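You operate a simulated robot arm through the tools that you are given. There is no shell and no other tool. Be economical: measure what you need, move in short steps, check, and stop when the job is done.

You are at the controls of a simulated robot arm. One attempt, no reset.

## Task
Take the small lamp apart: bulb to its rack, ring into box C35, socket into the yellow bin.
Fine: the bulb goes into the free well of the white bulb rack; the bin is the long one on this bench; sleeve, base, the black socket, the other rings and the rack's other bulbs stay.

Only the result counts: the job must be done as asked and must still hold three seconds after the hand-in. Knocking over, shifting, dropping, spilling or breaking anything else fails it.

## Robot
A 6-joint arm with a two-finger parallel gripper, fixed in place. Base frame: the origin is at the foot of the arm, x ahead of it, y to its left, z up; the work surface is at about z = 83. Lengths are in cm, angles in rad, forces in N, time in s.
With the tool pointing down near the work surface it reaches from about 36 to 82 cm from the base axis. Its first joint turns from -2.897 to 2.897 rad. Payload 3.91 kg.
The tool frame sits at the grasp point between the pads (the TCP): z along the fingers, y along the line on which they close. The tips reach 3 cm beyond it. Largest opening 11 cm; finger width 2, thickness 1; the body of the gripper, 4.8 by 11.2 cm, starts 5.5 cm behind the TCP.
Orientation is that of the tool frame in the base frame, as a unit quaternion [x, y, z, w]. With the fingers straight down and closing along the base's y, the tool's x points along the base's -x, its y along +y and its z along -z.

## Interface
- The arm moves only by the tool apply_moves. Its argument "plan" is a list of rows, each a list of 7 numbers: the turn, a rotation vector about the tool's x, y, z in units of 60 degrees (1.0 is 60 degrees), then the shift along the tool's x, y, z in units of 200 mm (1.0 is 200 mm), then the closure, from 0 (fully open) to 1 (shut). In form: [[wx, wy, wz, x, y, z, gripper], ...]. A call has 1 to 8 rows; each row is the pose to reach, as a shift and turn from the pose commanded when the call began, along the tool's axes at that moment. A call with a number of a shift or a turn outside -1 to 1 is refused whole. Rows are played at 5 a second. More than 5 cm and 0.15 rad between two rows, or a gripper value outside its range, and nothing of the call is played. Where a pose cannot be reached the arm comes as near as it can. A force on the tool above 40 N (or 10 N above the force at the start of the call, whichever is more), or a blocked arm, ends the call early, and 0.2 s more pass. Each finger travels about 4.5 cm/s and halts on what it meets, pressing with about 36 N; the grip force reading is that of the motor and also rises with nothing between the fingers. The clock runs only during rows and for 0.2 s after the last one: add rows that repeat a pose to give the fingers time. The reply holds the time, the measured pose of the TCP, the force on the tool along the base axes, the opening and the grip force, in the units named above and with some noise.
- Cameras (640 x 400 px; columns grow to the right, rows downward): "scene" is fixed at [21.98, 50.09, 167.83]; the picture's right is [-0.28, -0.96, 0.00], its down [-0.92, 0.27, -0.29] and it looks along [0.28, -0.08, -0.96] (base axes); focal length 242 px, centre (320, 200). "wrist" rides on the gripper at [7.7, 0.7, -11.4] in the tool frame; the picture's right is [-0.09, 1.00, 0.00], its down [-0.80, -0.07, -0.59] and it looks along [-0.59, -0.05, 0.80] (tool axes); focal length 270 px, centre (320, 200). There is no depth. A picture from a camera that has moved, and an enlarged one, comes with that camera's place and axes in the base frame and with its lens.
- get_image(camera): a new picture of that camera. No time passes.
- raise_lower(by): slides the trunk up (or, below 0, down) by that many cm; the arm rides with it, the base frame stays. It gives what a move gives, with no picture.
- inspect(camera, box): a new picture of the part [left, top, right, bottom] of that camera's present view, enlarged. No time passes.
- finish_job(): hands the job in; it is judged then, once.

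Work in short steps. Places have to be worked out from the pictures, the camera data and where the tool is seen: move nearer, look again, correct. Check each grasp and each placing, and mend what went wrong. You have 120 turns and 64 pictures in all, those below and enlarged ones among them. Open the gripper and draw the arm clear of the work before you hand the job in, unless the task says otherwise; then end with one line.

The tools are called after ">>>" by a JSON object that holds its "method" and its "body". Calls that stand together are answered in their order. apply_moves: Moves the arm, as the interface text tells. Its arguments: {"type":"object","properties":{"plan":{"type":"array"}},"required":["plan"]} The other tools are called the same way: raise_lower (by) slides the trunk up or down; get_image (camera) takes a picture; inspect (camera, box) takes an enlarged picture of a part of a camera's view; finish_job () hands the job in.

At the start:

```text
t: 0.0
tool_pos: [46.09, 27.31, 132.57]
ee_rot: [0.0, 1.0, 0.0, 0.0]
wrist_force: [0.7, 0.1, -0.3]
grip_width: 10.99
grasp_force: 0.1
trunk travel left (down, up): [-55.0, 6.0]
```

scene: 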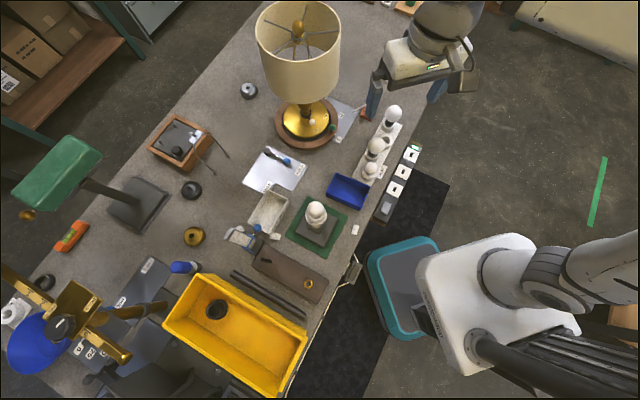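
wrist: 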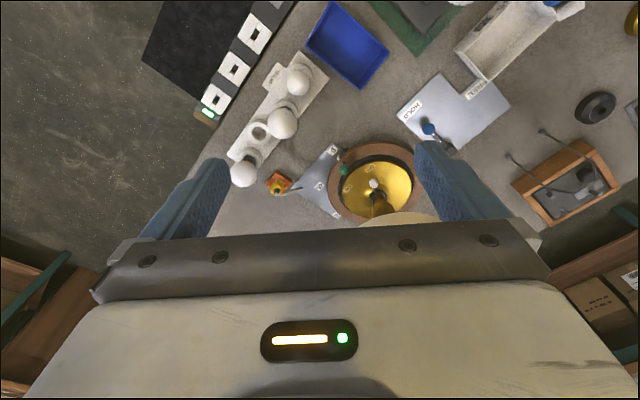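

I'll begin by enlarging the areas around the small lamp, the rack and the boxes to see the parts and labels.

>>> {"method": "inspect", "body": {"camera": "scene", "box": [220, 140, 380, 240]}}

>>> {"method": "inspect", "body": {"camera": "scene", "box": [320, 90, 440, 230]}}

>>> {"method": "inspect", "body": {"camera": "scene", "box": [150, 210, 350, 390]}}

```text
4.00 times, centred on (300, 190) of scene
camera zoom: at [21.98, 50.09, 167.83], right [-0.28, -0.96, 0.0], down [-0.92, 0.27, -0.29], along [0.28, -0.08, -0.96], focal length 970 px, centre (400, 240)
```

zoom: 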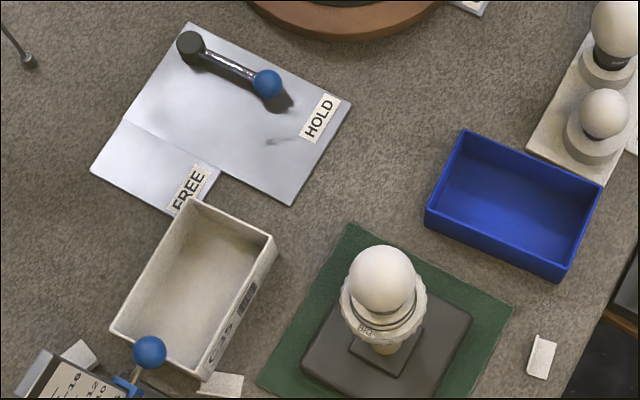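

```text
2.86 times, centred on (380, 160) of scene
camera zoom: at [21.98, 50.09, 167.83], right [-0.28, -0.96, 0.0], down [-0.92, 0.27, -0.29], along [0.28, -0.08, -0.96], focal length 693 px, centre (149, 314)
```

zoom: 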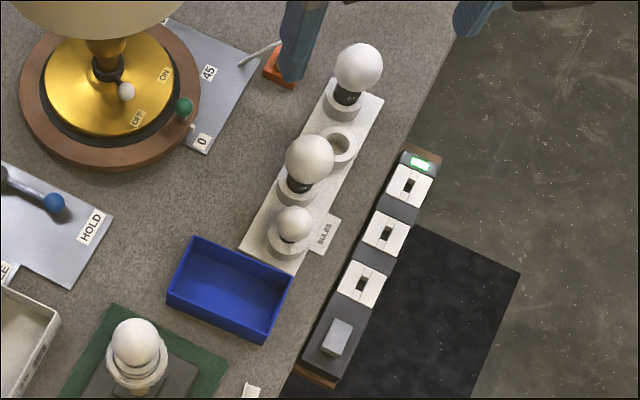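

```text
2.22 times, centred on (250, 300) of scene
camera zoom: at [21.98, 50.09, 167.83], right [-0.28, -0.96, 0.0], down [-0.92, 0.27, -0.29], along [0.28, -0.08, -0.96], focal length 539 px, centre (476, -22)
```

zoom: 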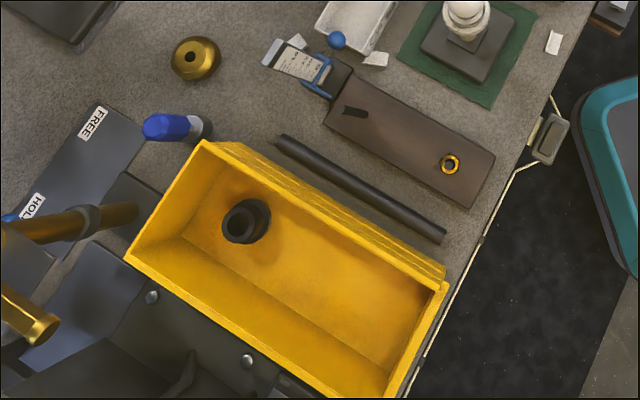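

The small lamp (bulb on top, white ring, socket, sleeve, base) stands on the green mat at roughly (37, 47). I move above it, staying high, to view it with the wrist camera.

>>> {"method": "apply_moves", "body": {"plan": [[0, 0, 0, 0.07, 0.17, 0.08, 0], [0, 0, 0, 0.15, 0.34, 0.2, 0], [0, 0, 0, 0.22, 0.5, 0.3, 0], [0, 0, 0, 0.3, 0.67, 0.4, 0], [0, 0, 0, 0.37, 0.84, 0.5, 0], [0, 0, 0, 0.45, 1.0, 0.6, 0]]}}

>>> {"method": "get_image", "body": {"camera": "wrist"}}

```text
t: 1.4
tool_pos: [37.33, 47.64, 121.12]
ee_rot: [0.0, 1.0, 0.0, 0.001]
wrist_force: [0.7, -0.5, -0.5]
grip_width: 11.02
grasp_force: 0.0
trunk travel left (down, up): [-55.0, 6.0]
```

```text
58 pictures are left
camera wrist: at [29.57, 48.26, 132.67], right [0.09, 1.0, 0.0], down [0.8, -0.07, 0.59], along [0.59, -0.05, -0.8], focal length 270 px, centre (320, 200)
```

wrist: 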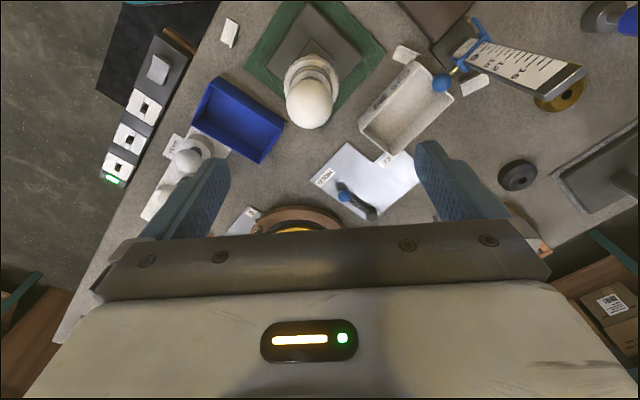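

The bulb is nearly under the tool. I zoom in on the lamp, the gauge thing next to C35, and the levers.

>>> {"method": "inspect", "body": {"camera": "wrist", "box": [230, 0, 390, 150]}}

>>> {"method": "inspect", "body": {"camera": "wrist", "box": [340, 0, 600, 220]}}

```text
2.67 times, centred on (310, 75) of wrist
camera zoom: at [29.57, 48.26, 132.67], right [0.09, 1.0, 0.0], down [0.8, -0.07, 0.59], along [0.59, -0.05, -0.8], focal length 721 px, centre (347, 533)
```

zoom: 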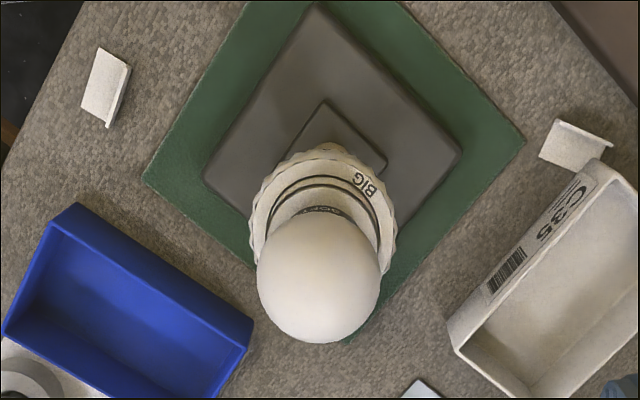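

```text
1.82 times, centred on (470, 110) of wrist
camera zoom: at [29.57, 48.26, 132.67], right [0.09, 1.0, 0.0], down [0.8, -0.07, 0.59], along [0.59, -0.05, -0.8], focal length 491 px, centre (47, 364)
```

zoom: 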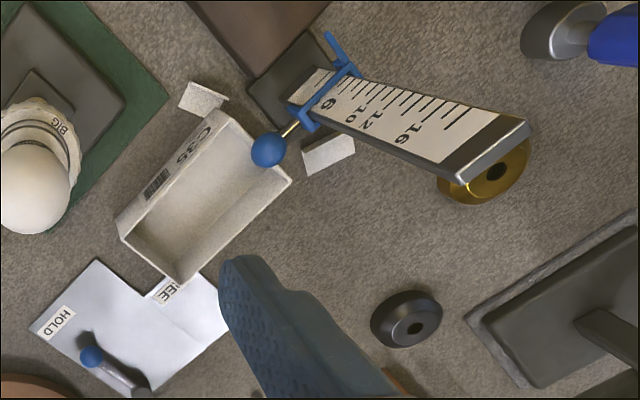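

I want a side view of the lamp, so I back off toward x=20 and tilt the tool so that the camera looks flatter.

>>> {"method": "apply_moves", "body": {"plan": [[0, -0.1, 0, 0.17, 0, 0.13, 0], [0, -0.2, 0, 0.34, 0, 0.26, 0], [0, -0.3, 0, 0.51, 0, 0.39, 0], [0, -0.42, 0, 0.68, 0, 0.52, 0], [0, -0.55, 0, 0.85, 0, 0.65, 0]]}}

>>> {"method": "get_image", "body": {"camera": "wrist"}}

```text
t: 2.6
tool_pos: [20.53, 47.55, 107.89]
ee_rot: [0.0, 0.959, 0.0, 0.285]
wrist_force: [-0.5, -0.7, 0.2]
grip_width: 11.02
grasp_force: 0.1
trunk travel left (down, up): [-55.0, 6.0]
```

```text
55 pictures are left
camera wrist: at [7.6, 48.2, 113.35], right [0.07, 1.0, 0.05], down [0.35, -0.07, 0.94], along [0.94, -0.05, -0.35], focal length 270 px, centre (320, 200)
```

wrist: 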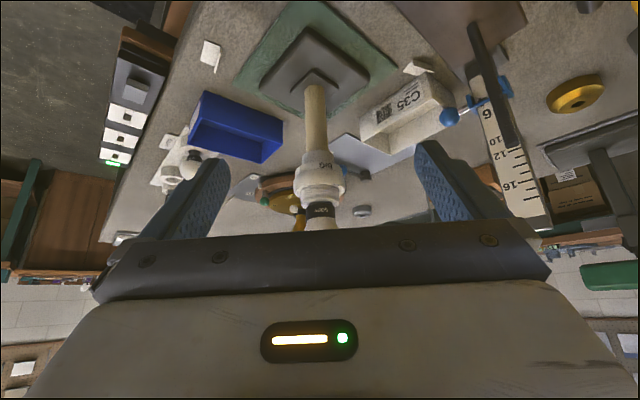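

>>> {"method": "inspect", "body": {"camera": "wrist", "box": [250, 30, 410, 235]}}

```text
1.95 times, centred on (330, 132) of wrist
camera zoom: at [7.6, 48.2, 113.35], right [0.07, 1.0, 0.05], down [0.35, -0.07, 0.94], along [0.94, -0.05, -0.35], focal length 527 px, centre (300, 332)
```

zoom: 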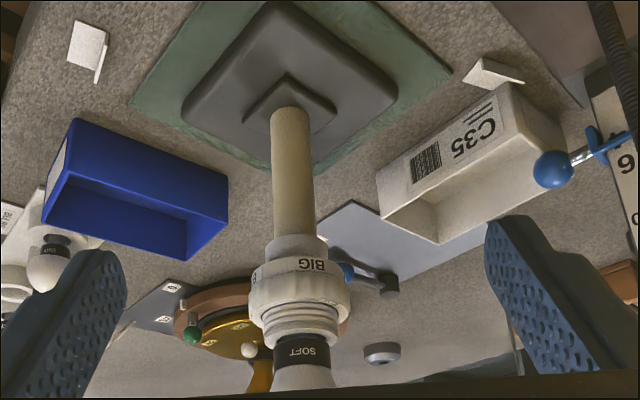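

The lamp axis is about (37, 47). From the top down there is the bulb (centre z≈109), its collar marked SOFT, the ring (z≈99.5–102.5), the socket and then the sleeve. I level the tool and rise, then go over the bulb.

>>> {"method": "apply_moves", "body": {"plan": [[0, 0.11, 0, -0.17, 0, -0.08, 0], [0, 0.22, 0, -0.34, 0, -0.15, 0], [0, 0.33, 0, -0.51, 0, -0.23, 0], [0, 0.44, 0, -0.68, 0, -0.305, 0], [0, 0.55, 0, -0.68, 0, -0.305, 0]]}}

```text
t: 3.8
tool_pos: [28.39, 47.24, 120.12]
ee_rot: [0.0, 1.0, 0.0, -0.002]
wrist_force: [0.7, 0.5, -0.5]
grip_width: 11.02
grasp_force: 0.0
trunk travel left (down, up): [-55.0, 6.0]
```

Level again; now I go over the bulb axis and down to z≈113 with the fingers open, then look.

>>> {"method": "apply_moves", "body": {"plan": [[0, 0, 0, -0.22, -0.01, 0, 0], [0, 0, 0, -0.43, -0.017, 0, 0], [0, 0, 0, -0.43, -0.017, 0.18, 0], [0, 0, 0, -0.43, -0.017, 0.355, 0], [0, 0, 0, -0.43, -0.017, 0.355, 0]]}}

>>> {"method": "get_image", "body": {"camera": "wrist"}}

```text
t: 5.0
tool_pos: [36.75, 47.04, 112.83]
ee_rot: [0.0, 1.0, -0.001, 0.0]
wrist_force: [-0.4, 0.0, -0.1]
grip_width: 10.99
grasp_force: 0.0
trunk travel left (down, up): [-55.0, 6.0]
```

```text
53 pictures are left
camera wrist: at [28.96, 47.65, 124.3], right [0.09, 1.0, 0.0], down [0.8, -0.07, 0.59], along [0.59, -0.05, -0.8], focal length 270 px, centre (320, 200)
```

wrist: 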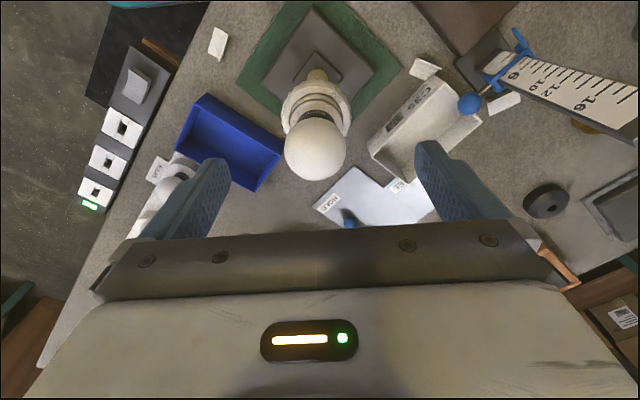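

The bulb centre is about (36.9, 46.8, 108). I go down to z=107.5 and close.

>>> {"method": "apply_moves", "body": {"plan": [[0, 0, 0, -0.0075, -0.012, 0.13, 0], [0, 0, 0, -0.0075, -0.012, 0.265, 0], [0, 0, 0, -0.0075, -0.012, 0.265, 0.5], [0, 0, 0, -0.0075, -0.012, 0.265, 0.55], [0, 0, 0, -0.0075, -0.012, 0.265, 0.75], [0, 0, 0, -0.0075, -0.012, 0.265, 0.8], [0, 0, 0, -0.0075, -0.012, 0.265, 0.8]]}}

>>> {"method": "get_image", "body": {"camera": "wrist"}}

```text
t: 6.6
tool_pos: [36.98, 46.72, 107.58]
ee_rot: [0.001, 1.0, 0.001, 0.001]
wrist_force: [0.0, -6.6, -0.1]
grip_width: 4.17
grasp_force: 18.3
trunk travel left (down, up): [-55.0, 6.0]
```

```text
52 pictures are left
camera wrist: at [29.21, 47.35, 119.09], right [0.09, 1.0, 0.0], down [0.8, -0.07, 0.59], along [0.59, -0.05, -0.8], focal length 270 px, centre (320, 200)
```

wrist: 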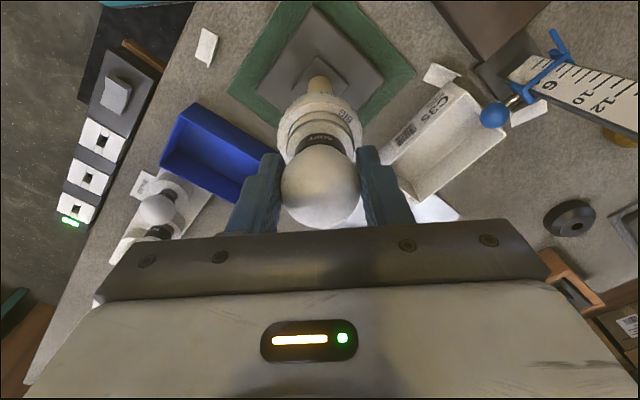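

The bulb is held (4.17 cm), but there is a side force of -6.6 N. I shift slightly to -y and close firmer to relieve it.

>>> {"method": "apply_moves", "body": {"plan": [[0, 0, 0, 0, -0.005, 0, 1], [0, 0, 0, 0, -0.01, 0, 1], [0, 0, 0, 0, -0.01, 0, 1]]}}

```text
t: 7.4
tool_pos: [36.92, 46.67, 107.56]
ee_rot: [0.0, 1.0, 0.0, 0.0]
wrist_force: [-2.3, -1.2, -4.0]
grip_width: 4.19
grasp_force: 18.1
trunk travel left (down, up): [-55.0, 6.0]
```

Side force relieved. I turn the bulb counter-clockwise seen from above (negative about tool z) by 30°, watching force.

>>> {"method": "apply_moves", "body": {"plan": [[0, 0, -0.12, 0, 0, 0, 1], [0, 0, -0.24, 0, 0, 0, 1], [0, 0, -0.36, 0, 0, 0, 1], [0, 0, -0.5, 0, 0, 0, 1], [0, 0, -0.5, 0, 0, 0, 1]]}}

>>> {"method": "inspect", "body": {"camera": "wrist", "box": [220, 50, 420, 250]}}

```text
t: 8.6
tool_pos: [36.95, 46.64, 107.79]
ee_rot: [-0.26, 0.966, 0.001, 0.0]
wrist_force: [1.7, -3.4, -3.9]
grip_width: 4.17
grasp_force: 18.7
trunk travel left (down, up): [-55.0, 6.0]
```

```text
2.00 times, centred on (320, 150) of wrist
camera zoom: at [29.83, 43.27, 119.25], right [-0.42, 0.91, 0.0], down [0.73, 0.34, 0.59], along [0.54, 0.25, -0.8], focal length 541 px, centre (320, 300)
```

zoom: 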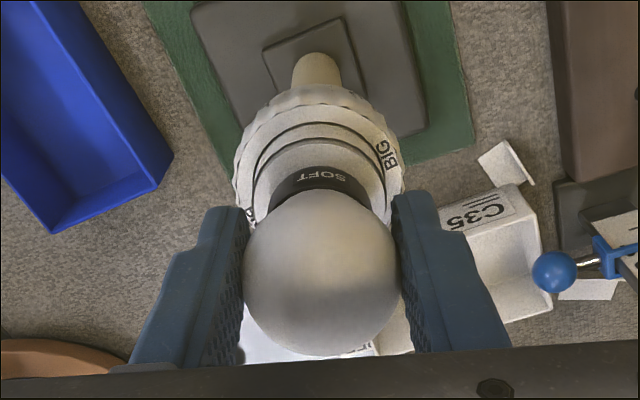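

The bulb turned with the fingers and the ring stayed put (label moved in view). The tool rose about 2 mm, so the thread seems to be lifting; I continue 60° more with a small lift.

>>> {"method": "apply_moves", "body": {"plan": [[0, 0, -0.14, 0, 0, -0.002, 1], [0, 0, -0.28, 0, 0, -0.005, 1], [0, 0, -0.42, 0, 0, -0.007, 1], [0, 0, -0.56, 0, 0, -0.01, 1], [0, 0, -0.7, 0, 0, -0.012, 1], [0, 0, -0.84, 0, 0, -0.015, 1], [0, 0, -0.98, 0, 0, -0.017, 1], [0, 0, -0.98, 0, 0, -0.017, 1]]}}

```text
t: 10.4
tool_pos: [37.14, 46.65, 108.06]
ee_rot: [-0.701, 0.714, 0.0, 0.0]
wrist_force: [3.4, 0.6, -3.8]
grip_width: 4.14
grasp_force: 18.0
trunk travel left (down, up): [-55.0, 6.0]
```

Turned 90° in total. I test gently whether the bulb lifts freely (6 mm up).

>>> {"method": "apply_moves", "body": {"plan": [[0, 0, 0, 0, 0, -0.015, 1], [0, 0, 0, 0, 0, -0.03, 1], [0, 0, 0, 0, 0, -0.03, 1]]}}

>>> {"method": "inspect", "body": {"camera": "wrist", "box": [220, 50, 420, 250]}}

```text
t: 11.2
tool_pos: [36.94, 46.65, 108.64]
ee_rot: [-0.7, 0.715, 0.0, -0.001]
wrist_force: [0.6, -0.3, -15.6]
grip_width: 4.04
grasp_force: 18.3
trunk travel left (down, up): [-55.0, 6.0]
```

```text
2.00 times, centred on (320, 150) of wrist
camera zoom: at [36.02, 38.92, 120.12], right [-0.99, 0.11, 0.0], down [0.09, 0.8, 0.59], along [0.06, 0.59, -0.81], focal length 541 px, centre (320, 300)
```

zoom: 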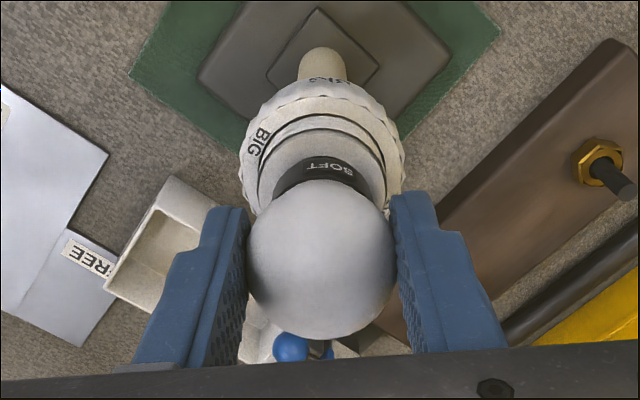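

It's still threaded (15 N pull), so I relax, regrip lower and keep turning.

>>> {"method": "apply_moves", "body": {"plan": [[0, 0, 0, 0, 0, 0, 0.5], [0, 0, 0, 0, 0, 0.03, 0.5], [0, 0, 0, 0, 0, 0.035, 0.6], [0, 0, 0, 0, 0, 0.035, 1], [0, 0, 0, 0, 0, 0.035, 1], [0, 0, 0, 0, 0, 0.035, 1]]}}

>>> {"method": "apply_moves", "body": {"plan": [[0, 0, -0.14, 0, 0, -0.002, 1], [0, 0, -0.28, 0, 0, -0.005, 1], [0, 0, -0.42, 0, 0, -0.007, 1], [0, 0, -0.56, 0, 0, -0.01, 1], [0, 0, -0.7, 0, 0, -0.012, 1], [0, 0, -0.84, 0, 0, -0.015, 1], [0, 0, -0.98, 0, 0, -0.017, 1], [0, 0, -0.98, 0, 0, -0.017, 1]]}}

```text
t: 12.6
tool_pos: [36.85, 46.55, 108.02]
ee_rot: [-0.7, 0.714, 0.0, 0.0]
wrist_force: [-4.7, 0.6, 3.3]
grip_width: 4.04
grasp_force: 18.1
trunk travel left (down, up): [-55.0, 6.0]
```

```text
t: 14.4
tool_pos: [36.94, 46.71, 108.26]
ee_rot: [0.961, -0.278, 0.0, 0.001]
wrist_force: [4.2, -0.2, -4.6]
grip_width: 4.01
grasp_force: 18.2
trunk travel left (down, up): [-55.0, 6.0]
```

150° in total and the wrist followed. I try another 60° the same way, after regripping a little lower.

>>> {"method": "apply_moves", "body": {"plan": [[0, 0, 0, 0, 0, 0, 0.5], [0, 0, 0, 0, 0, 0.03, 0.5], [0, 0, 0, 0, 0, 0.03, 0.6], [0, 0, 0, 0, 0, 0.03, 1], [0, 0, 0, 0, 0, 0.03, 1], [0, 0, 0, 0, 0, 0.03, 1]]}}

>>> {"method": "apply_moves", "body": {"plan": [[0, 0, -0.14, 0, 0, -0.002, 1], [0, 0, -0.28, 0, 0, -0.005, 1], [0, 0, -0.42, 0, 0, -0.007, 1], [0, 0, -0.56, 0, 0, -0.01, 1], [0, 0, -0.7, 0, 0, -0.012, 1], [0, 0, -0.84, 0, 0, -0.015, 1], [0, 0, -0.98, 0, 0, -0.017, 1], [0, 0, -0.98, 0, 0, -0.017, 1]]}}

>>> {"method": "inspect", "body": {"camera": "wrist", "box": [220, 50, 420, 250]}}

```text
t: 15.8
tool_pos: [36.92, 46.77, 107.73]
ee_rot: [0.96, -0.279, 0.0, 0.0]
wrist_force: [1.8, 6.2, 6.7]
grip_width: 4.06
grasp_force: 18.3
trunk travel left (down, up): [-55.0, 6.0]
```

```text
t: 17.6
tool_pos: [36.8, 46.6, 107.89]
ee_rot: [0.974, 0.229, 0.0, 0.001]
wrist_force: [-0.3, 9.1, 12.1]
grip_width: 4.06
grasp_force: 18.0
trunk travel left (down, up): [-55.0, 6.0]
```

```text
2.00 times, centred on (320, 150) of wrist
camera zoom: at [43.95, 49.36, 119.39], right [0.37, -0.93, 0.0], down [-0.75, -0.29, 0.59], along [-0.55, -0.22, -0.8], focal length 541 px, centre (320, 300)
```

zoom: 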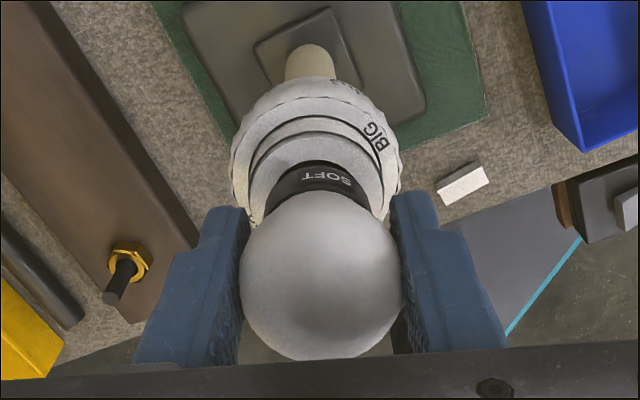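

Turned about 207° so far; the tool now feels an upward push, meaning the bulb rises faster than I lift. I relax by lifting 5 mm and read the force.

>>> {"method": "apply_moves", "body": {"plan": [[0, 0, 0, 0, 0, -0.01, 1], [0, 0, 0, 0, 0, -0.025, 1], [0, 0, 0, 0, 0, -0.025, 1]]}}

```text
t: 18.4
tool_pos: [36.91, 46.62, 108.35]
ee_rot: [0.974, 0.228, 0.0, 0.001]
wrist_force: [0.5, -0.1, -0.4]
grip_width: 4.05
grasp_force: 17.6
trunk travel left (down, up): [-55.0, 6.0]
```

>>> {"method": "apply_moves", "body": {"plan": [[0, 0, 0, 0, 0, -0.015, 1], [0, 0, 0, 0, 0, -0.03, 1], [0, 0, 0, 0, 0, -0.03, 1]]}}

```text
t: 19.2
tool_pos: [36.93, 46.69, 109.26]
ee_rot: [0.974, 0.228, 0.0, 0.0]
wrist_force: [0.3, 0.1, 0.0]
grip_width: 4.05
grasp_force: 17.9
trunk travel left (down, up): [-55.0, 6.0]
```

No force: either free or slipping. A look settles it.

>>> {"method": "inspect", "body": {"camera": "wrist", "box": [220, 50, 420, 250]}}

```text
2.00 times, centred on (320, 150) of wrist
camera zoom: at [44.04, 49.32, 120.66], right [0.36, -0.93, 0.0], down [-0.75, -0.29, 0.59], along [-0.55, -0.22, -0.8], focal length 541 px, centre (320, 300)
```

zoom: 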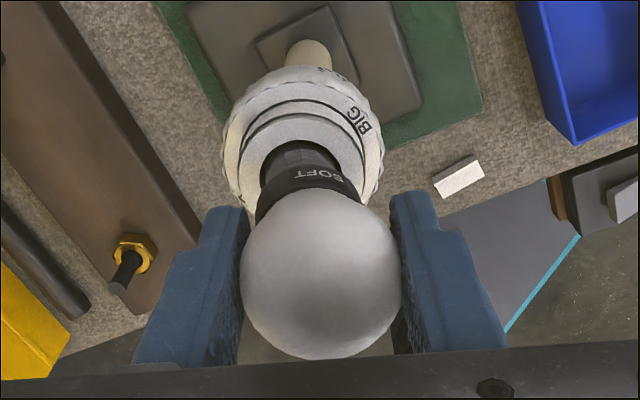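

The bulb is unscrewed and rising cleanly (threaded foot visible). I lift it straight out by 10 cm, rewinding the wrist somewhat on the way at the top.

>>> {"method": "apply_moves", "body": {"plan": [[0, 0, 0, 0, 0, -0.08, 1], [0, 0, 0, 0, 0, -0.25, 1], [0, 0, 0, 0, 0, -0.42, 1], [0, 0, 0, 0, 0, -0.5, 1], [0, 0, 0.12, 0, 0, -0.5, 1], [0, 0, 0.24, 0, 0, -0.5, 1], [0, 0, 0.36, 0, 0, -0.5, 1]]}}

>>> {"method": "get_image", "body": {"camera": "wrist"}}

```text
t: 20.8
tool_pos: [36.96, 46.73, 119.08]
ee_rot: [0.999, 0.041, 0.0, 0.001]
wrist_force: [0.5, -0.1, 1.8]
grip_width: 4.06
grasp_force: 17.7
trunk travel left (down, up): [-55.0, 6.0]
```

```text
47 pictures are left
camera wrist: at [44.6, 46.54, 130.64], right [-0.01, -1.0, 0.0], down [-0.8, 0.01, 0.59], along [-0.59, 0.0, -0.8], focal length 270 px, centre (320, 200)
```

wrist: 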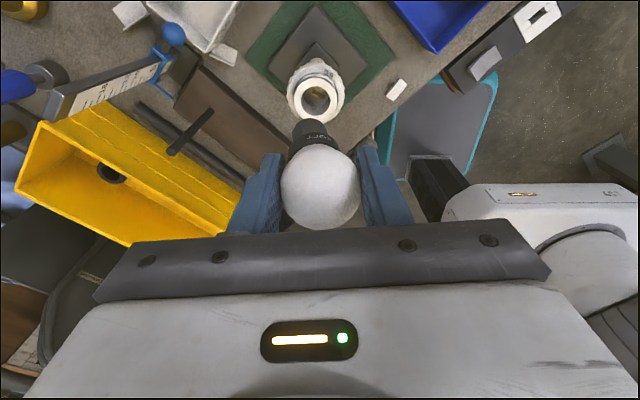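

The bulb is out and the lamp column stands untouched (socket axis (37.0, 46.9)). I carry the bulb toward the rack's free well near (61, 13), turning the wrist to close across the rack.

>>> {"method": "apply_moves", "body": {"plan": [[0, 0, 0.13, 0.106, 0.178, 0, 1], [0, 0, 0.26, 0.212, 0.356, 0, 1], [0, 0, 0.39, 0.318, 0.534, 0, 1], [0, 0, 0.52, 0.424, 0.712, 0, 1], [0, 0, 0.65, 0.53, 0.89, 0, 1], [0, 0, 0.65, 0.53, 0.89, 0, 1]]}}

>>> {"method": "get_image", "body": {"camera": "wrist"}}

```text
t: 22.2
tool_pos: [48.75, 29.45, 119.26]
ee_rot: [0.955, -0.295, 0.001, 0.0]
wrist_force: [-1.0, 0.3, 0.5]
grip_width: 4.06
grasp_force: 18.2
trunk travel left (down, up): [-55.0, 6.0]
```

```text
46 pictures are left
camera wrist: at [54.67, 24.53, 130.72], right [-0.63, -0.77, 0.0], down [-0.62, 0.51, 0.59], along [-0.46, 0.38, -0.8], focal length 270 px, centre (320, 200)
```

wrist: 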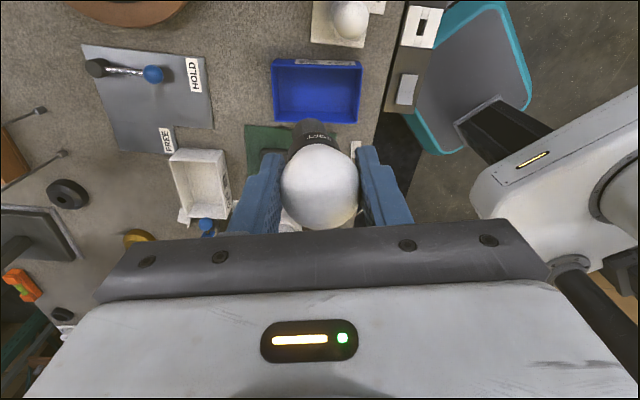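

Yaw is nearly aligned to the rack. I move on over the well and look down at it past the bulb.

>>> {"method": "apply_moves", "body": {"plan": [[0, 0, 0.02, 0.19, 0.067, 0, 1], [0, 0, 0.04, 0.38, 0.134, 0, 1], [0, 0, 0.06, 0.57, 0.2, 0, 1], [0, 0, 0.08, 0.76, 0.268, 0, 1], [0, 0, 0.09, 0.97, 0.335, 0, 1], [0, 0, 0.09, 0.97, 0.335, 0, 1]]}}

>>> {"method": "get_image", "body": {"camera": "wrist"}}

```text
t: 23.6
tool_pos: [60.94, 13.01, 119.04]
ee_rot: [0.941, -0.338, 0.0, 0.0]
wrist_force: [0.2, -0.1, -1.2]
grip_width: 4.08
grasp_force: 18.1
trunk travel left (down, up): [-55.0, 6.0]
```

```text
45 pictures are left
camera wrist: at [66.33, 7.44, 130.63], right [-0.7, -0.71, 0.0], down [-0.57, 0.57, 0.59], along [-0.42, 0.42, -0.8], focal length 270 px, centre (320, 200)
```

wrist: 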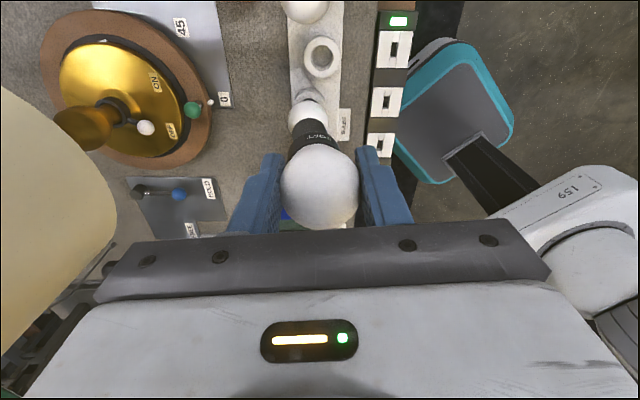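

The free well appears just beyond the TCP, around (61.4, 12.1). I zoom for accuracy and rim height.

>>> {"method": "inspect", "body": {"camera": "wrist", "box": [250, 0, 400, 150]}}

>>> {"method": "inspect", "body": {"camera": "scene", "box": [320, 90, 440, 200]}}

```text
2.67 times, centred on (325, 75) of wrist
camera zoom: at [66.33, 7.44, 130.63], right [-0.7, -0.71, 0.0], down [-0.57, 0.57, 0.59], along [-0.42, 0.42, -0.8], focal length 721 px, centre (307, 533)
```

zoom: 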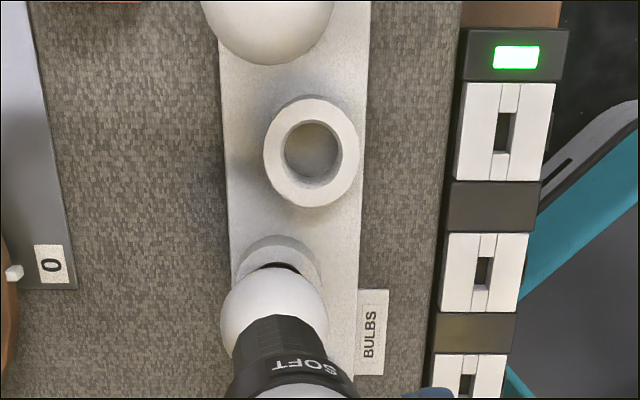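

```text
3.64 times, centred on (380, 145) of scene
camera zoom: at [21.98, 50.09, 167.83], right [-0.28, -0.96, 0.0], down [-0.92, 0.27, -0.29], along [0.28, -0.08, -0.96], focal length 882 px, centre (102, 400)
```

zoom: 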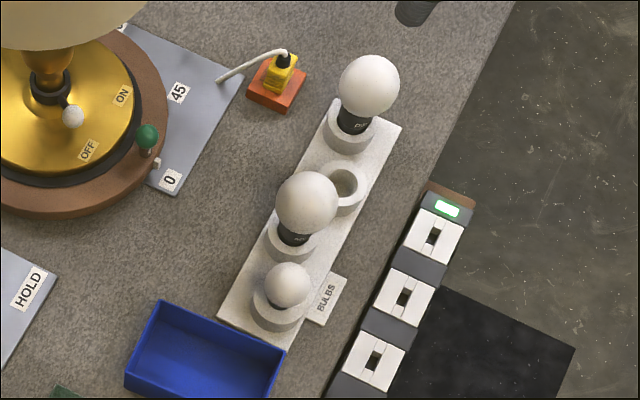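

Rim centre at (61.4, 12.05), top z≈85.5; neighbours are 7–9 cm away along the row. I centre and descend to about z=100, then check.

>>> {"method": "apply_moves", "body": {"plan": [[0, 0, 0, 0.0435, 0.0225, 0.2, 1], [0, 0, 0, 0.0435, 0.0225, 0.43, 1], [0, 0, 0, 0.0435, 0.0225, 0.66, 1], [0, 0, 0, 0.0435, 0.0225, 0.85, 1], [0, 0, 0, 0.0435, 0.0225, 0.96, 1], [0, 0, 0, 0.0435, 0.0225, 0.96, 1]]}}

>>> {"method": "inspect", "body": {"camera": "wrist", "box": [200, 40, 440, 240]}}

>>> {"method": "inspect", "body": {"camera": "scene", "box": [320, 90, 440, 200]}}

```text
t: 25.0
tool_pos: [61.62, 12.49, 99.9]
ee_rot: [0.941, -0.34, 0.0, 0.0]
wrist_force: [0.1, 0.3, -1.0]
grip_width: 4.06
grasp_force: 18.3
trunk travel left (down, up): [-55.0, 6.0]
```

```text
2.00 times, centred on (320, 140) of wrist
camera zoom: at [66.96, 6.86, 111.49], right [-0.7, -0.71, 0.0], down [-0.57, 0.57, 0.59], along [-0.42, 0.42, -0.8], focal length 541 px, centre (320, 320)
```

zoom: 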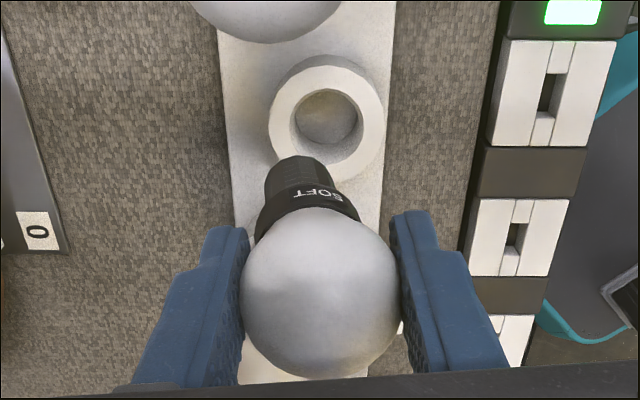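

```text
3.64 times, centred on (380, 145) of scene
camera zoom: at [21.98, 50.09, 167.83], right [-0.28, -0.96, 0.0], down [-0.92, 0.27, -0.29], along [0.28, -0.08, -0.96], focal length 882 px, centre (102, 400)
```

zoom: 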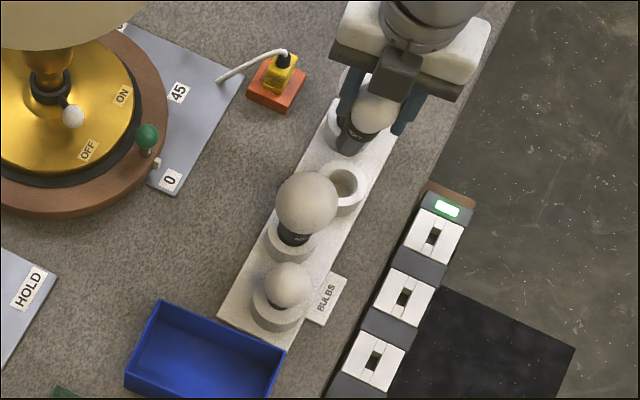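

The held bulb is tilted about 6° (foot toward -y of the tool), and the well lies about (+0.3, +0.43) cm in tool x,y. I correct both and descend to 95.

>>> {"method": "apply_moves", "body": {"plan": [[-0.055, 0, 0, 0.015, 0.021, 0.05, 1], [-0.11, 0, 0, 0.015, 0.021, 0.14, 1], [-0.11, 0, 0, 0.015, 0.021, 0.23, 1], [-0.11, 0, 0, 0.015, 0.021, 0.23, 1]]}}

>>> {"method": "inspect", "body": {"camera": "wrist", "box": [200, 40, 440, 240]}}

>>> {"method": "inspect", "body": {"camera": "scene", "box": [350, 100, 420, 160]}}

```text
t: 26.0
tool_pos: [61.46, 11.86, 95.27]
ee_rot: [0.939, -0.338, -0.019, 0.054]
wrist_force: [-0.2, 0.7, 0.2]
grip_width: 4.07
grasp_force: 18.2
trunk travel left (down, up): [-55.0, 6.0]
```

```text
2.00 times, centred on (320, 140) of wrist
camera zoom: at [67.77, 7.3, 106.84], right [-0.7, -0.71, 0.11], down [-0.53, 0.62, 0.58], along [-0.48, 0.35, -0.8], focal length 541 px, centre (320, 320)
```

zoom: 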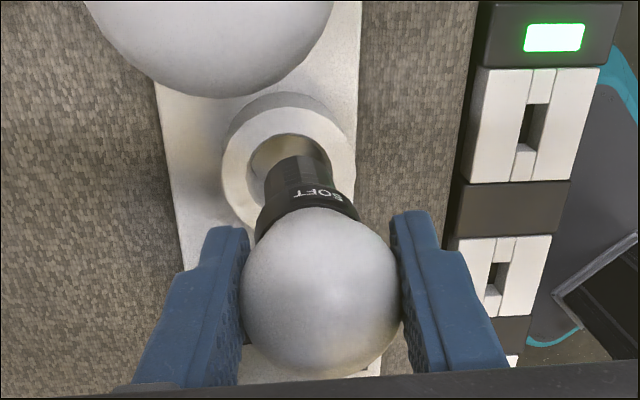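

```text
6.67 times, centred on (385, 130) of scene
camera zoom: at [21.98, 50.09, 167.83], right [-0.28, -0.96, 0.0], down [-0.92, 0.27, -0.29], along [0.28, -0.08, -0.96], focal length 1616 px, centre (-113, 667)
```

zoom: 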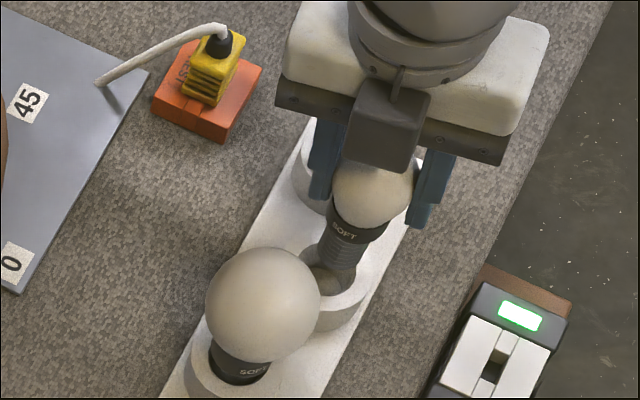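

Alignment looks good in both views. I descend 4 cm vertically (compensating the tool tilt) and watch the force.

>>> {"method": "apply_moves", "body": {"plan": [[0, 0, 0, -0.007, -0.005, 0.05, 1], [0, 0, 0, -0.007, -0.011, 0.1, 1], [0, 0, 0, -0.007, -0.017, 0.15, 1], [0, 0, 0, -0.007, -0.022, 0.199, 1], [0, 0, 0, -0.007, -0.022, 0.199, 1]]}}

>>> {"method": "inspect", "body": {"camera": "wrist", "box": [200, 40, 440, 240]}}

>>> {"method": "inspect", "body": {"camera": "scene", "box": [350, 100, 420, 160]}}

```text
t: 27.2
tool_pos: [61.34, 11.81, 91.35]
ee_rot: [0.939, -0.338, -0.019, 0.055]
wrist_force: [-0.1, 0.1, 1.1]
grip_width: 4.05
grasp_force: 18.7
trunk travel left (down, up): [-55.0, 6.0]
```

```text
2.00 times, centred on (320, 140) of wrist
camera zoom: at [67.62, 7.42, 102.85], right [-0.7, -0.71, 0.11], down [-0.53, 0.62, 0.58], along [-0.48, 0.35, -0.8], focal length 541 px, centre (320, 320)
```

zoom: 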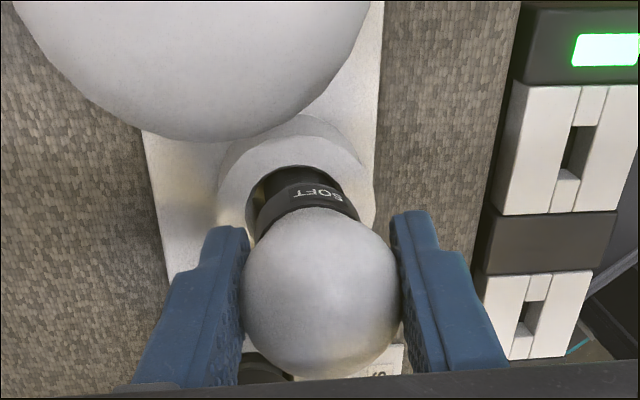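

```text
6.67 times, centred on (385, 130) of scene
camera zoom: at [21.98, 50.09, 167.83], right [-0.28, -0.96, 0.0], down [-0.92, 0.27, -0.29], along [0.28, -0.08, -0.96], focal length 1616 px, centre (-113, 667)
```

zoom: 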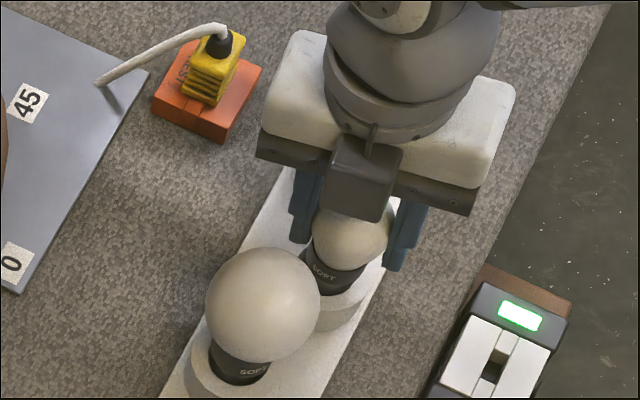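

The foot is inside the well. I descend in small steps until the collar meets it.

>>> {"method": "apply_moves", "body": {"plan": [[0, 0, 0, 0, -0.002, 0.02, 1], [0, 0, 0, 0, -0.004, 0.04, 1], [0, 0, 0, 0, -0.006, 0.06, 1], [0, 0, 0, 0, -0.006, 0.06, 1]]}}

```text
t: 28.2
tool_pos: [61.36, 12.03, 90.14]
ee_rot: [0.939, -0.338, -0.017, 0.054]
wrist_force: [11.9, 8.0, 13.7]
grip_width: 4.02
grasp_force: 18.3
trunk travel left (down, up): [-55.0, 6.0]
```

Contact with lateral force toward tool -y; I yield 2 mm that way, lift slightly and look.

>>> {"method": "apply_moves", "body": {"plan": [[0, 0, 0, 0, -0.008, -0.01, 1], [0, 0, 0, 0, -0.015, -0.01, 1], [0, 0, 0, 0, -0.015, -0.01, 1]]}}

>>> {"method": "inspect", "body": {"camera": "wrist", "box": [240, 70, 400, 210]}}

>>> {"method": "inspect", "body": {"camera": "scene", "box": [350, 110, 410, 150]}}

```text
t: 29.0
tool_pos: [61.48, 12.0, 90.26]
ee_rot: [0.939, -0.338, -0.022, 0.055]
wrist_force: [-0.7, -3.6, -2.6]
grip_width: 4.06
grasp_force: 18.2
trunk travel left (down, up): [-55.0, 6.0]
```

```text
2.86 times, centred on (320, 140) of wrist
camera zoom: at [67.78, 7.53, 101.68], right [-0.7, -0.71, 0.12], down [-0.53, 0.62, 0.58], along [-0.49, 0.35, -0.8], focal length 772 px, centre (320, 371)
```

zoom: 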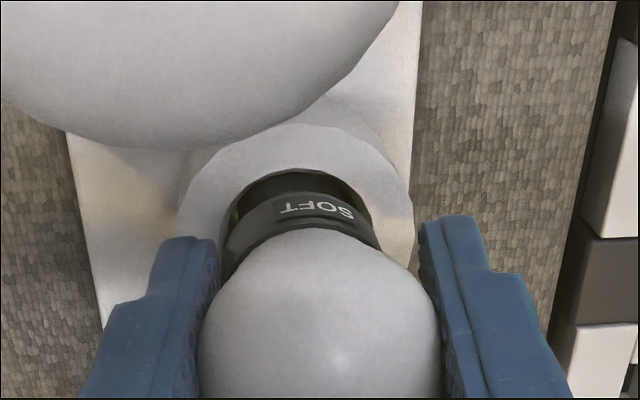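

```text
10.00 times, centred on (380, 130) of scene
camera zoom: at [21.98, 50.09, 167.83], right [-0.28, -0.96, 0.0], down [-0.92, 0.27, -0.29], along [0.28, -0.08, -0.96], focal length 2424 px, centre (-280, 900)
```

zoom: 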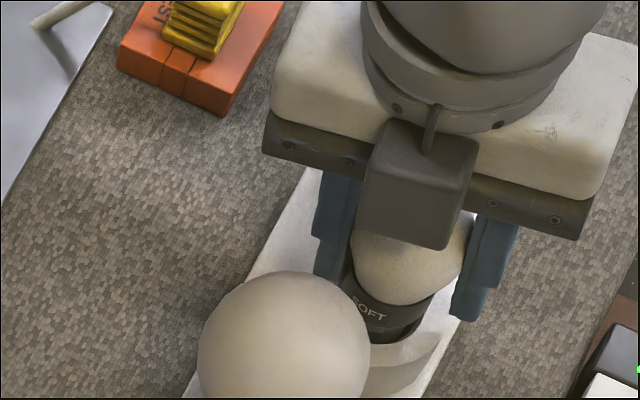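

The collar is now centred over the well opening with little force. I descend another 8 mm.

>>> {"method": "apply_moves", "body": {"plan": [[0, 0, 0, 0, -0.001, 0.015, 1], [0, 0, 0, 0, -0.003, 0.03, 1], [0, 0, 0, 0, -0.004, 0.045, 1], [0, 0, 0, 0, -0.004, 0.045, 1]]}}

```text
t: 30.0
tool_pos: [61.57, 11.93, 89.56]
ee_rot: [0.939, -0.339, -0.018, 0.054]
wrist_force: [-9.1, -15.0, 19.2]
grip_width: 4.0
grasp_force: 18.1
trunk travel left (down, up): [-55.0, 6.0]
```

Resistance (19 N up) — the bulb appears to be seated on the bottom; I ease the lateral load by moving 1 mm back and read again.

>>> {"method": "apply_moves", "body": {"plan": [[0, 0, 0, 0, 0.004, 0, 1], [0, 0, 0, 0, 0.008, -0.005, 1], [0, 0, 0, 0, 0.008, -0.005, 1]]}}

>>> {"method": "inspect", "body": {"camera": "wrist", "box": [240, 70, 400, 210]}}

```text
t: 30.8
tool_pos: [61.45, 11.98, 89.58]
ee_rot: [0.939, -0.339, -0.019, 0.052]
wrist_force: [0.1, -13.8, 12.1]
grip_width: 4.05
grasp_force: 18.2
trunk travel left (down, up): [-55.0, 6.0]
```

```text
2.86 times, centred on (320, 140) of wrist
camera zoom: at [67.69, 7.44, 101.09], right [-0.7, -0.71, 0.11], down [-0.53, 0.62, 0.58], along [-0.48, 0.35, -0.81], focal length 772 px, centre (320, 371)
```

zoom: 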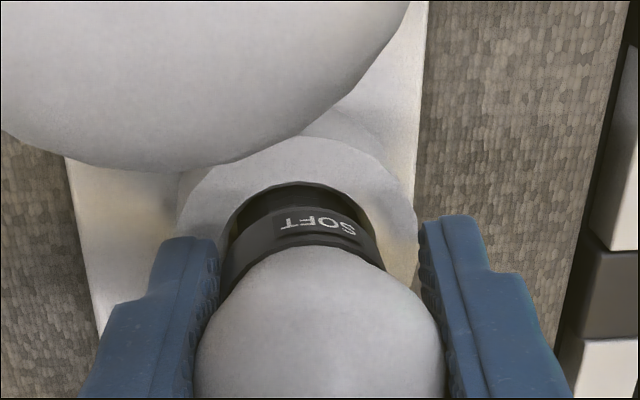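

The bulb's foot is fully inside the well with only residual side load. I yield a little more, then open the fingers slightly and look.

>>> {"method": "apply_moves", "body": {"plan": [[0, 0, 0, 0.005, 0.005, 0, 1], [0, 0, 0, 0.005, 0.005, 0, 0.64], [0, 0, 0, 0.005, 0.005, 0, 0.6], [0, 0, 0, 0.005, 0.005, 0, 0.57], [0, 0, 0, 0.005, 0.005, 0, 0.57]]}}

>>> {"method": "inspect", "body": {"camera": "wrist", "box": [220, 50, 420, 230]}}

>>> {"method": "inspect", "body": {"camera": "scene", "box": [350, 100, 420, 160]}}

```text
t: 32.0
tool_pos: [61.5, 11.99, 89.48]
ee_rot: [0.939, -0.338, -0.02, 0.055]
wrist_force: [-0.6, 0.0, 0.4]
grip_width: 4.71
grasp_force: 0.0
trunk travel left (down, up): [-55.0, 6.0]
```

```text
2.22 times, centred on (320, 140) of wrist
camera zoom: at [67.8, 7.43, 101.02], right [-0.7, -0.71, 0.11], down [-0.53, 0.62, 0.58], along [-0.48, 0.35, -0.8], focal length 601 px, centre (320, 333)
```

zoom: 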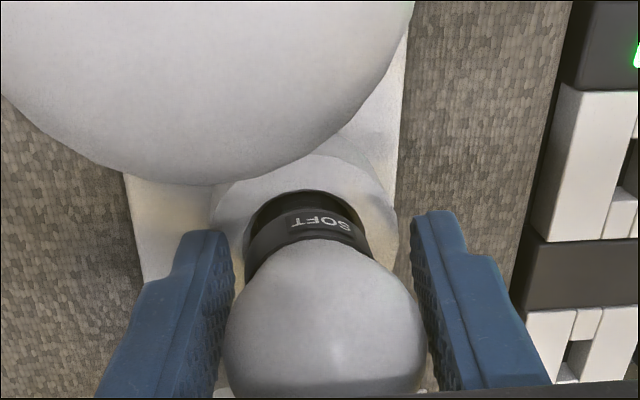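

```text
6.67 times, centred on (385, 130) of scene
camera zoom: at [21.98, 50.09, 167.83], right [-0.28, -0.96, 0.0], down [-0.92, 0.27, -0.29], along [0.28, -0.08, -0.96], focal length 1616 px, centre (-113, 667)
```

zoom: 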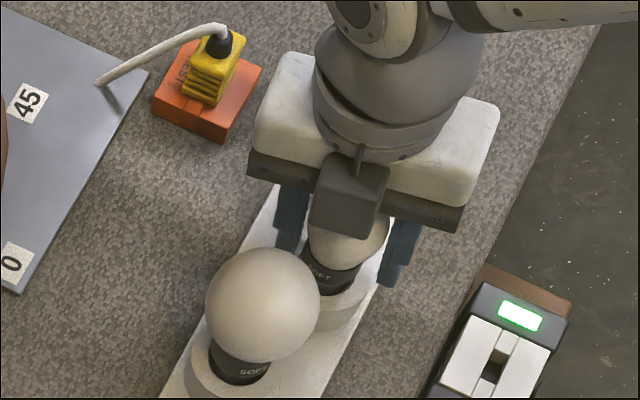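

The bulb has dropped in and sits upright like its neighbours. I open a bit more, retract straight up, and untilt.

>>> {"method": "apply_moves", "body": {"plan": [[0, 0, 0, 0, 0, 0, 0.4], [0, 0, 0, 0, 0, 0, 0.4], [0, 0, 0, 0, 0.01, -0.1, 0.4], [0, 0, 0, 0, 0.035, -0.32, 0.4], [0, 0, 0, 0, 0.06, -0.55, 0.3], [0.05, 0, 0, 0, 0.088, -0.78, 0.3], [0.11, 0, 0, 0, 0.11, -0.98, 0], [0.11, 0, 0, 0, 0.11, -0.98, 0]]}}

>>> {"method": "get_image", "body": {"camera": "wrist"}}

>>> {"method": "inspect", "body": {"camera": "scene", "box": [340, 90, 420, 190]}}

```text
t: 33.8
tool_pos: [61.32, 11.91, 109.25]
ee_rot: [0.941, -0.34, 0.0, 0.0]
wrist_force: [-0.3, -0.7, -0.2]
grip_width: 11.0
grasp_force: 0.0
trunk travel left (down, up): [-55.0, 6.0]
```

```text
31 pictures are left
camera wrist: at [66.65, 6.39, 120.84], right [-0.7, -0.71, 0.0], down [-0.57, 0.56, 0.59], along [-0.42, 0.42, -0.8], focal length 270 px, centre (320, 200)
```

wrist: 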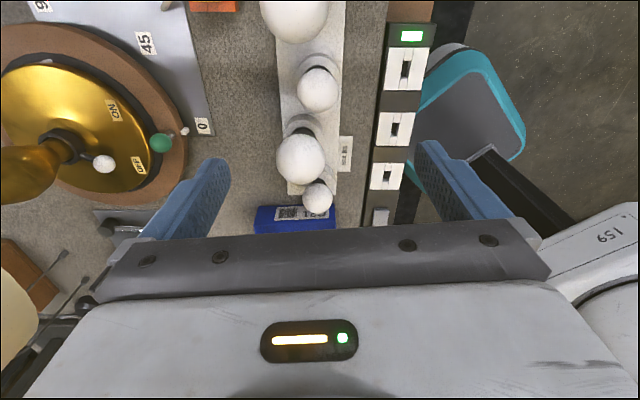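

```text
4.00 times, centred on (380, 140) of scene
camera zoom: at [21.98, 50.09, 167.83], right [-0.28, -0.96, 0.0], down [-0.92, 0.27, -0.29], along [0.28, -0.08, -0.96], focal length 970 px, centre (80, 440)
```

zoom: 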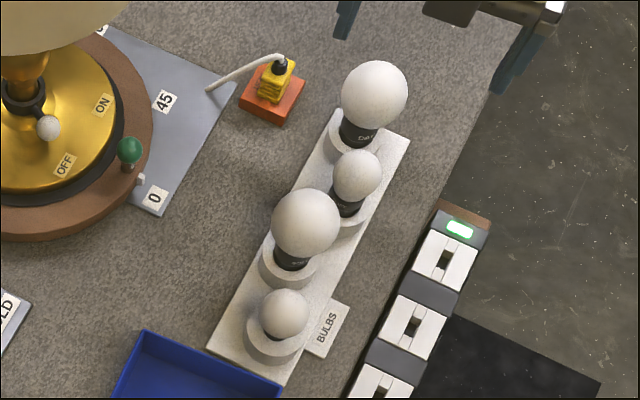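

The bulb is safely in the rack. Next is the ring: I travel back toward the lamp, raising and rewinding the wrist clockwise.

>>> {"method": "apply_moves", "body": {"plan": [[0, 0, 0.12, -0.04, -0.01, -0.2, 0], [0, 0, 0.24, -0.16, -0.05, -0.4, 0], [0, 0, 0.36, -0.3, -0.09, -0.55, 0], [0, 0, 0.48, -0.44, -0.13, -0.55, 0], [0, 0, 0.61, -0.58, -0.17, -0.55, 0], [0, 0, 0.74, -0.72, -0.21, -0.55, 0], [0, 0, 0.87, -0.86, -0.25, -0.55, 0], [0, 0, 1.0, -0.98, -0.275, -0.55, 0]]}}

```text
t: 35.6
tool_pos: [50.13, 28.88, 120.12]
ee_rot: [-0.645, 0.764, 0.0, -0.001]
wrist_force: [0.1, -0.2, -0.6]
grip_width: 11.0
grasp_force: 0.0
trunk travel left (down, up): [-55.0, 6.0]
```

>>> {"method": "apply_moves", "body": {"plan": [[0, 0, 0.12, -0.098, 0.1, 0, 0], [0, 0, 0.24, -0.195, 0.2, 0, 0], [0, 0, 0.37, -0.292, 0.3, 0, 0], [0, 0, 0.5, -0.39, 0.4, 0, 0], [0, 0, 0.63, -0.486, 0.5, 0, 0], [0, 0, 0.76, -0.583, 0.6, 0, 0], [0, 0, 0.88, -0.68, 0.7, 0, 0], [0, 0, 1.0, -0.778, 0.798, 0, 0]]}}

>>> {"method": "apply_moves", "body": {"plan": [[0, 0, 0.13, 0, 0, 0, 0], [0, 0, 0.26, 0, 0, 0, 0], [0, 0, 0.39, 0, 0, 0, 0], [0, 0, 0.52, 0, 0, 0, 0], [0, 0, 0.65, 0, 0, 0, 0], [0, 0, 0.78, 0, 0, 0, 0], [0, 0, 0.9, 0, 0, 0, 0], [0, 0, 1.0, 0, 0, 0, 0]]}}

```text
t: 37.4
tool_pos: [36.56, 46.57, 120.2]
ee_rot: [-0.175, 0.985, 0.0, -0.001]
wrist_force: [0.7, 0.8, 1.2]
grip_width: 11.01
grasp_force: 0.0
trunk travel left (down, up): [-55.0, 6.0]
```

```text
t: 39.2
tool_pos: [36.85, 46.79, 120.32]
ee_rot: [0.34, 0.94, 0.0, 0.0]
wrist_force: [0.1, -0.3, -1.0]
grip_width: 10.98
grasp_force: 0.0
trunk travel left (down, up): [-55.0, 6.0]
```

The wrist has rewound past its start yaw; I try 50° more to have plenty of unscrewing range, then look.

>>> {"method": "apply_moves", "body": {"plan": [[0, 0, 0.13, 0, 0, 0, 0], [0, 0, 0.26, 0, 0, 0, 0], [0, 0, 0.39, 0, 0, 0, 0], [0, 0, 0.52, 0, 0, 0, 0], [0, 0, 0.65, 0, 0, 0, 0], [0, 0, 0.78, 0, 0, 0, 0], [0, 0, 0.83, 0, 0, 0, 0]]}}

>>> {"method": "get_image", "body": {"camera": "wrist"}}

```text
t: 40.8
tool_pos: [36.82, 46.73, 120.25]
ee_rot: [0.705, 0.71, 0.0, -0.001]
wrist_force: [0.1, -1.1, 0.2]
grip_width: 11.01
grasp_force: 0.1
trunk travel left (down, up): [-55.0, 6.0]
```

```text
29 pictures are left
camera wrist: at [37.42, 54.37, 131.69], right [1.0, -0.08, 0.0], down [-0.06, -0.8, 0.59], along [-0.05, -0.59, -0.8], focal length 270 px, centre (320, 200)
```

wrist: 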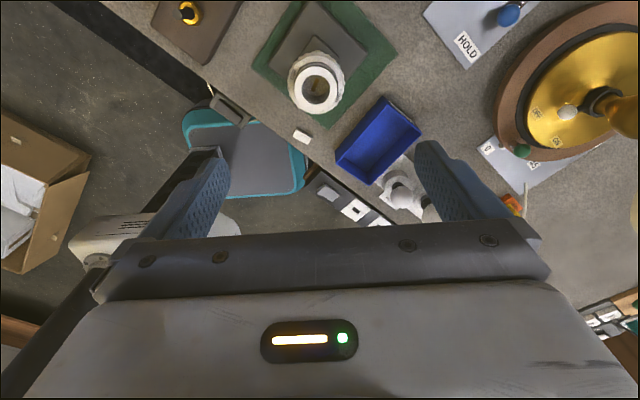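

I have 90° of extra clockwise headroom now. Ring centre ≈(36.85, 46.9). I descend with fingers open to z≈101.3 and look before closing.

>>> {"method": "apply_moves", "body": {"plan": [[0, 0, 0, 0.007, 0, 0.2, 0], [0, 0, 0, 0.007, 0, 0.42, 0], [0, 0, 0, 0.007, 0, 0.64, 0], [0, 0, 0, 0.007, 0, 0.82, 0.2], [0, 0, 0, 0.007, 0, 0.945, 0.3], [0, 0, 0, 0.007, 0, 0.945, 0.3]]}}

>>> {"method": "inspect", "body": {"camera": "wrist", "box": [200, 40, 440, 240]}}

```text
t: 42.2
tool_pos: [36.84, 47.1, 101.48]
ee_rot: [0.703, 0.711, 0.0, 0.0]
wrist_force: [-0.3, -0.2, -0.5]
grip_width: 7.7
grasp_force: 0.1
trunk travel left (down, up): [-55.0, 6.0]
```

```text
2.00 times, centred on (320, 140) of wrist
camera zoom: at [37.37, 54.71, 112.98], right [1.0, -0.08, 0.0], down [-0.06, -0.8, 0.59], along [-0.05, -0.59, -0.8], focal length 541 px, centre (320, 320)
```

zoom: 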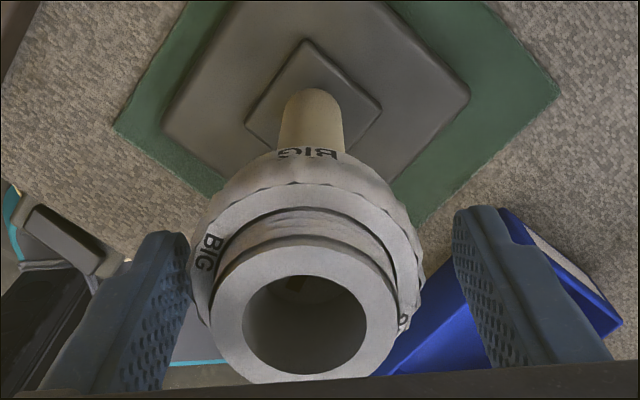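

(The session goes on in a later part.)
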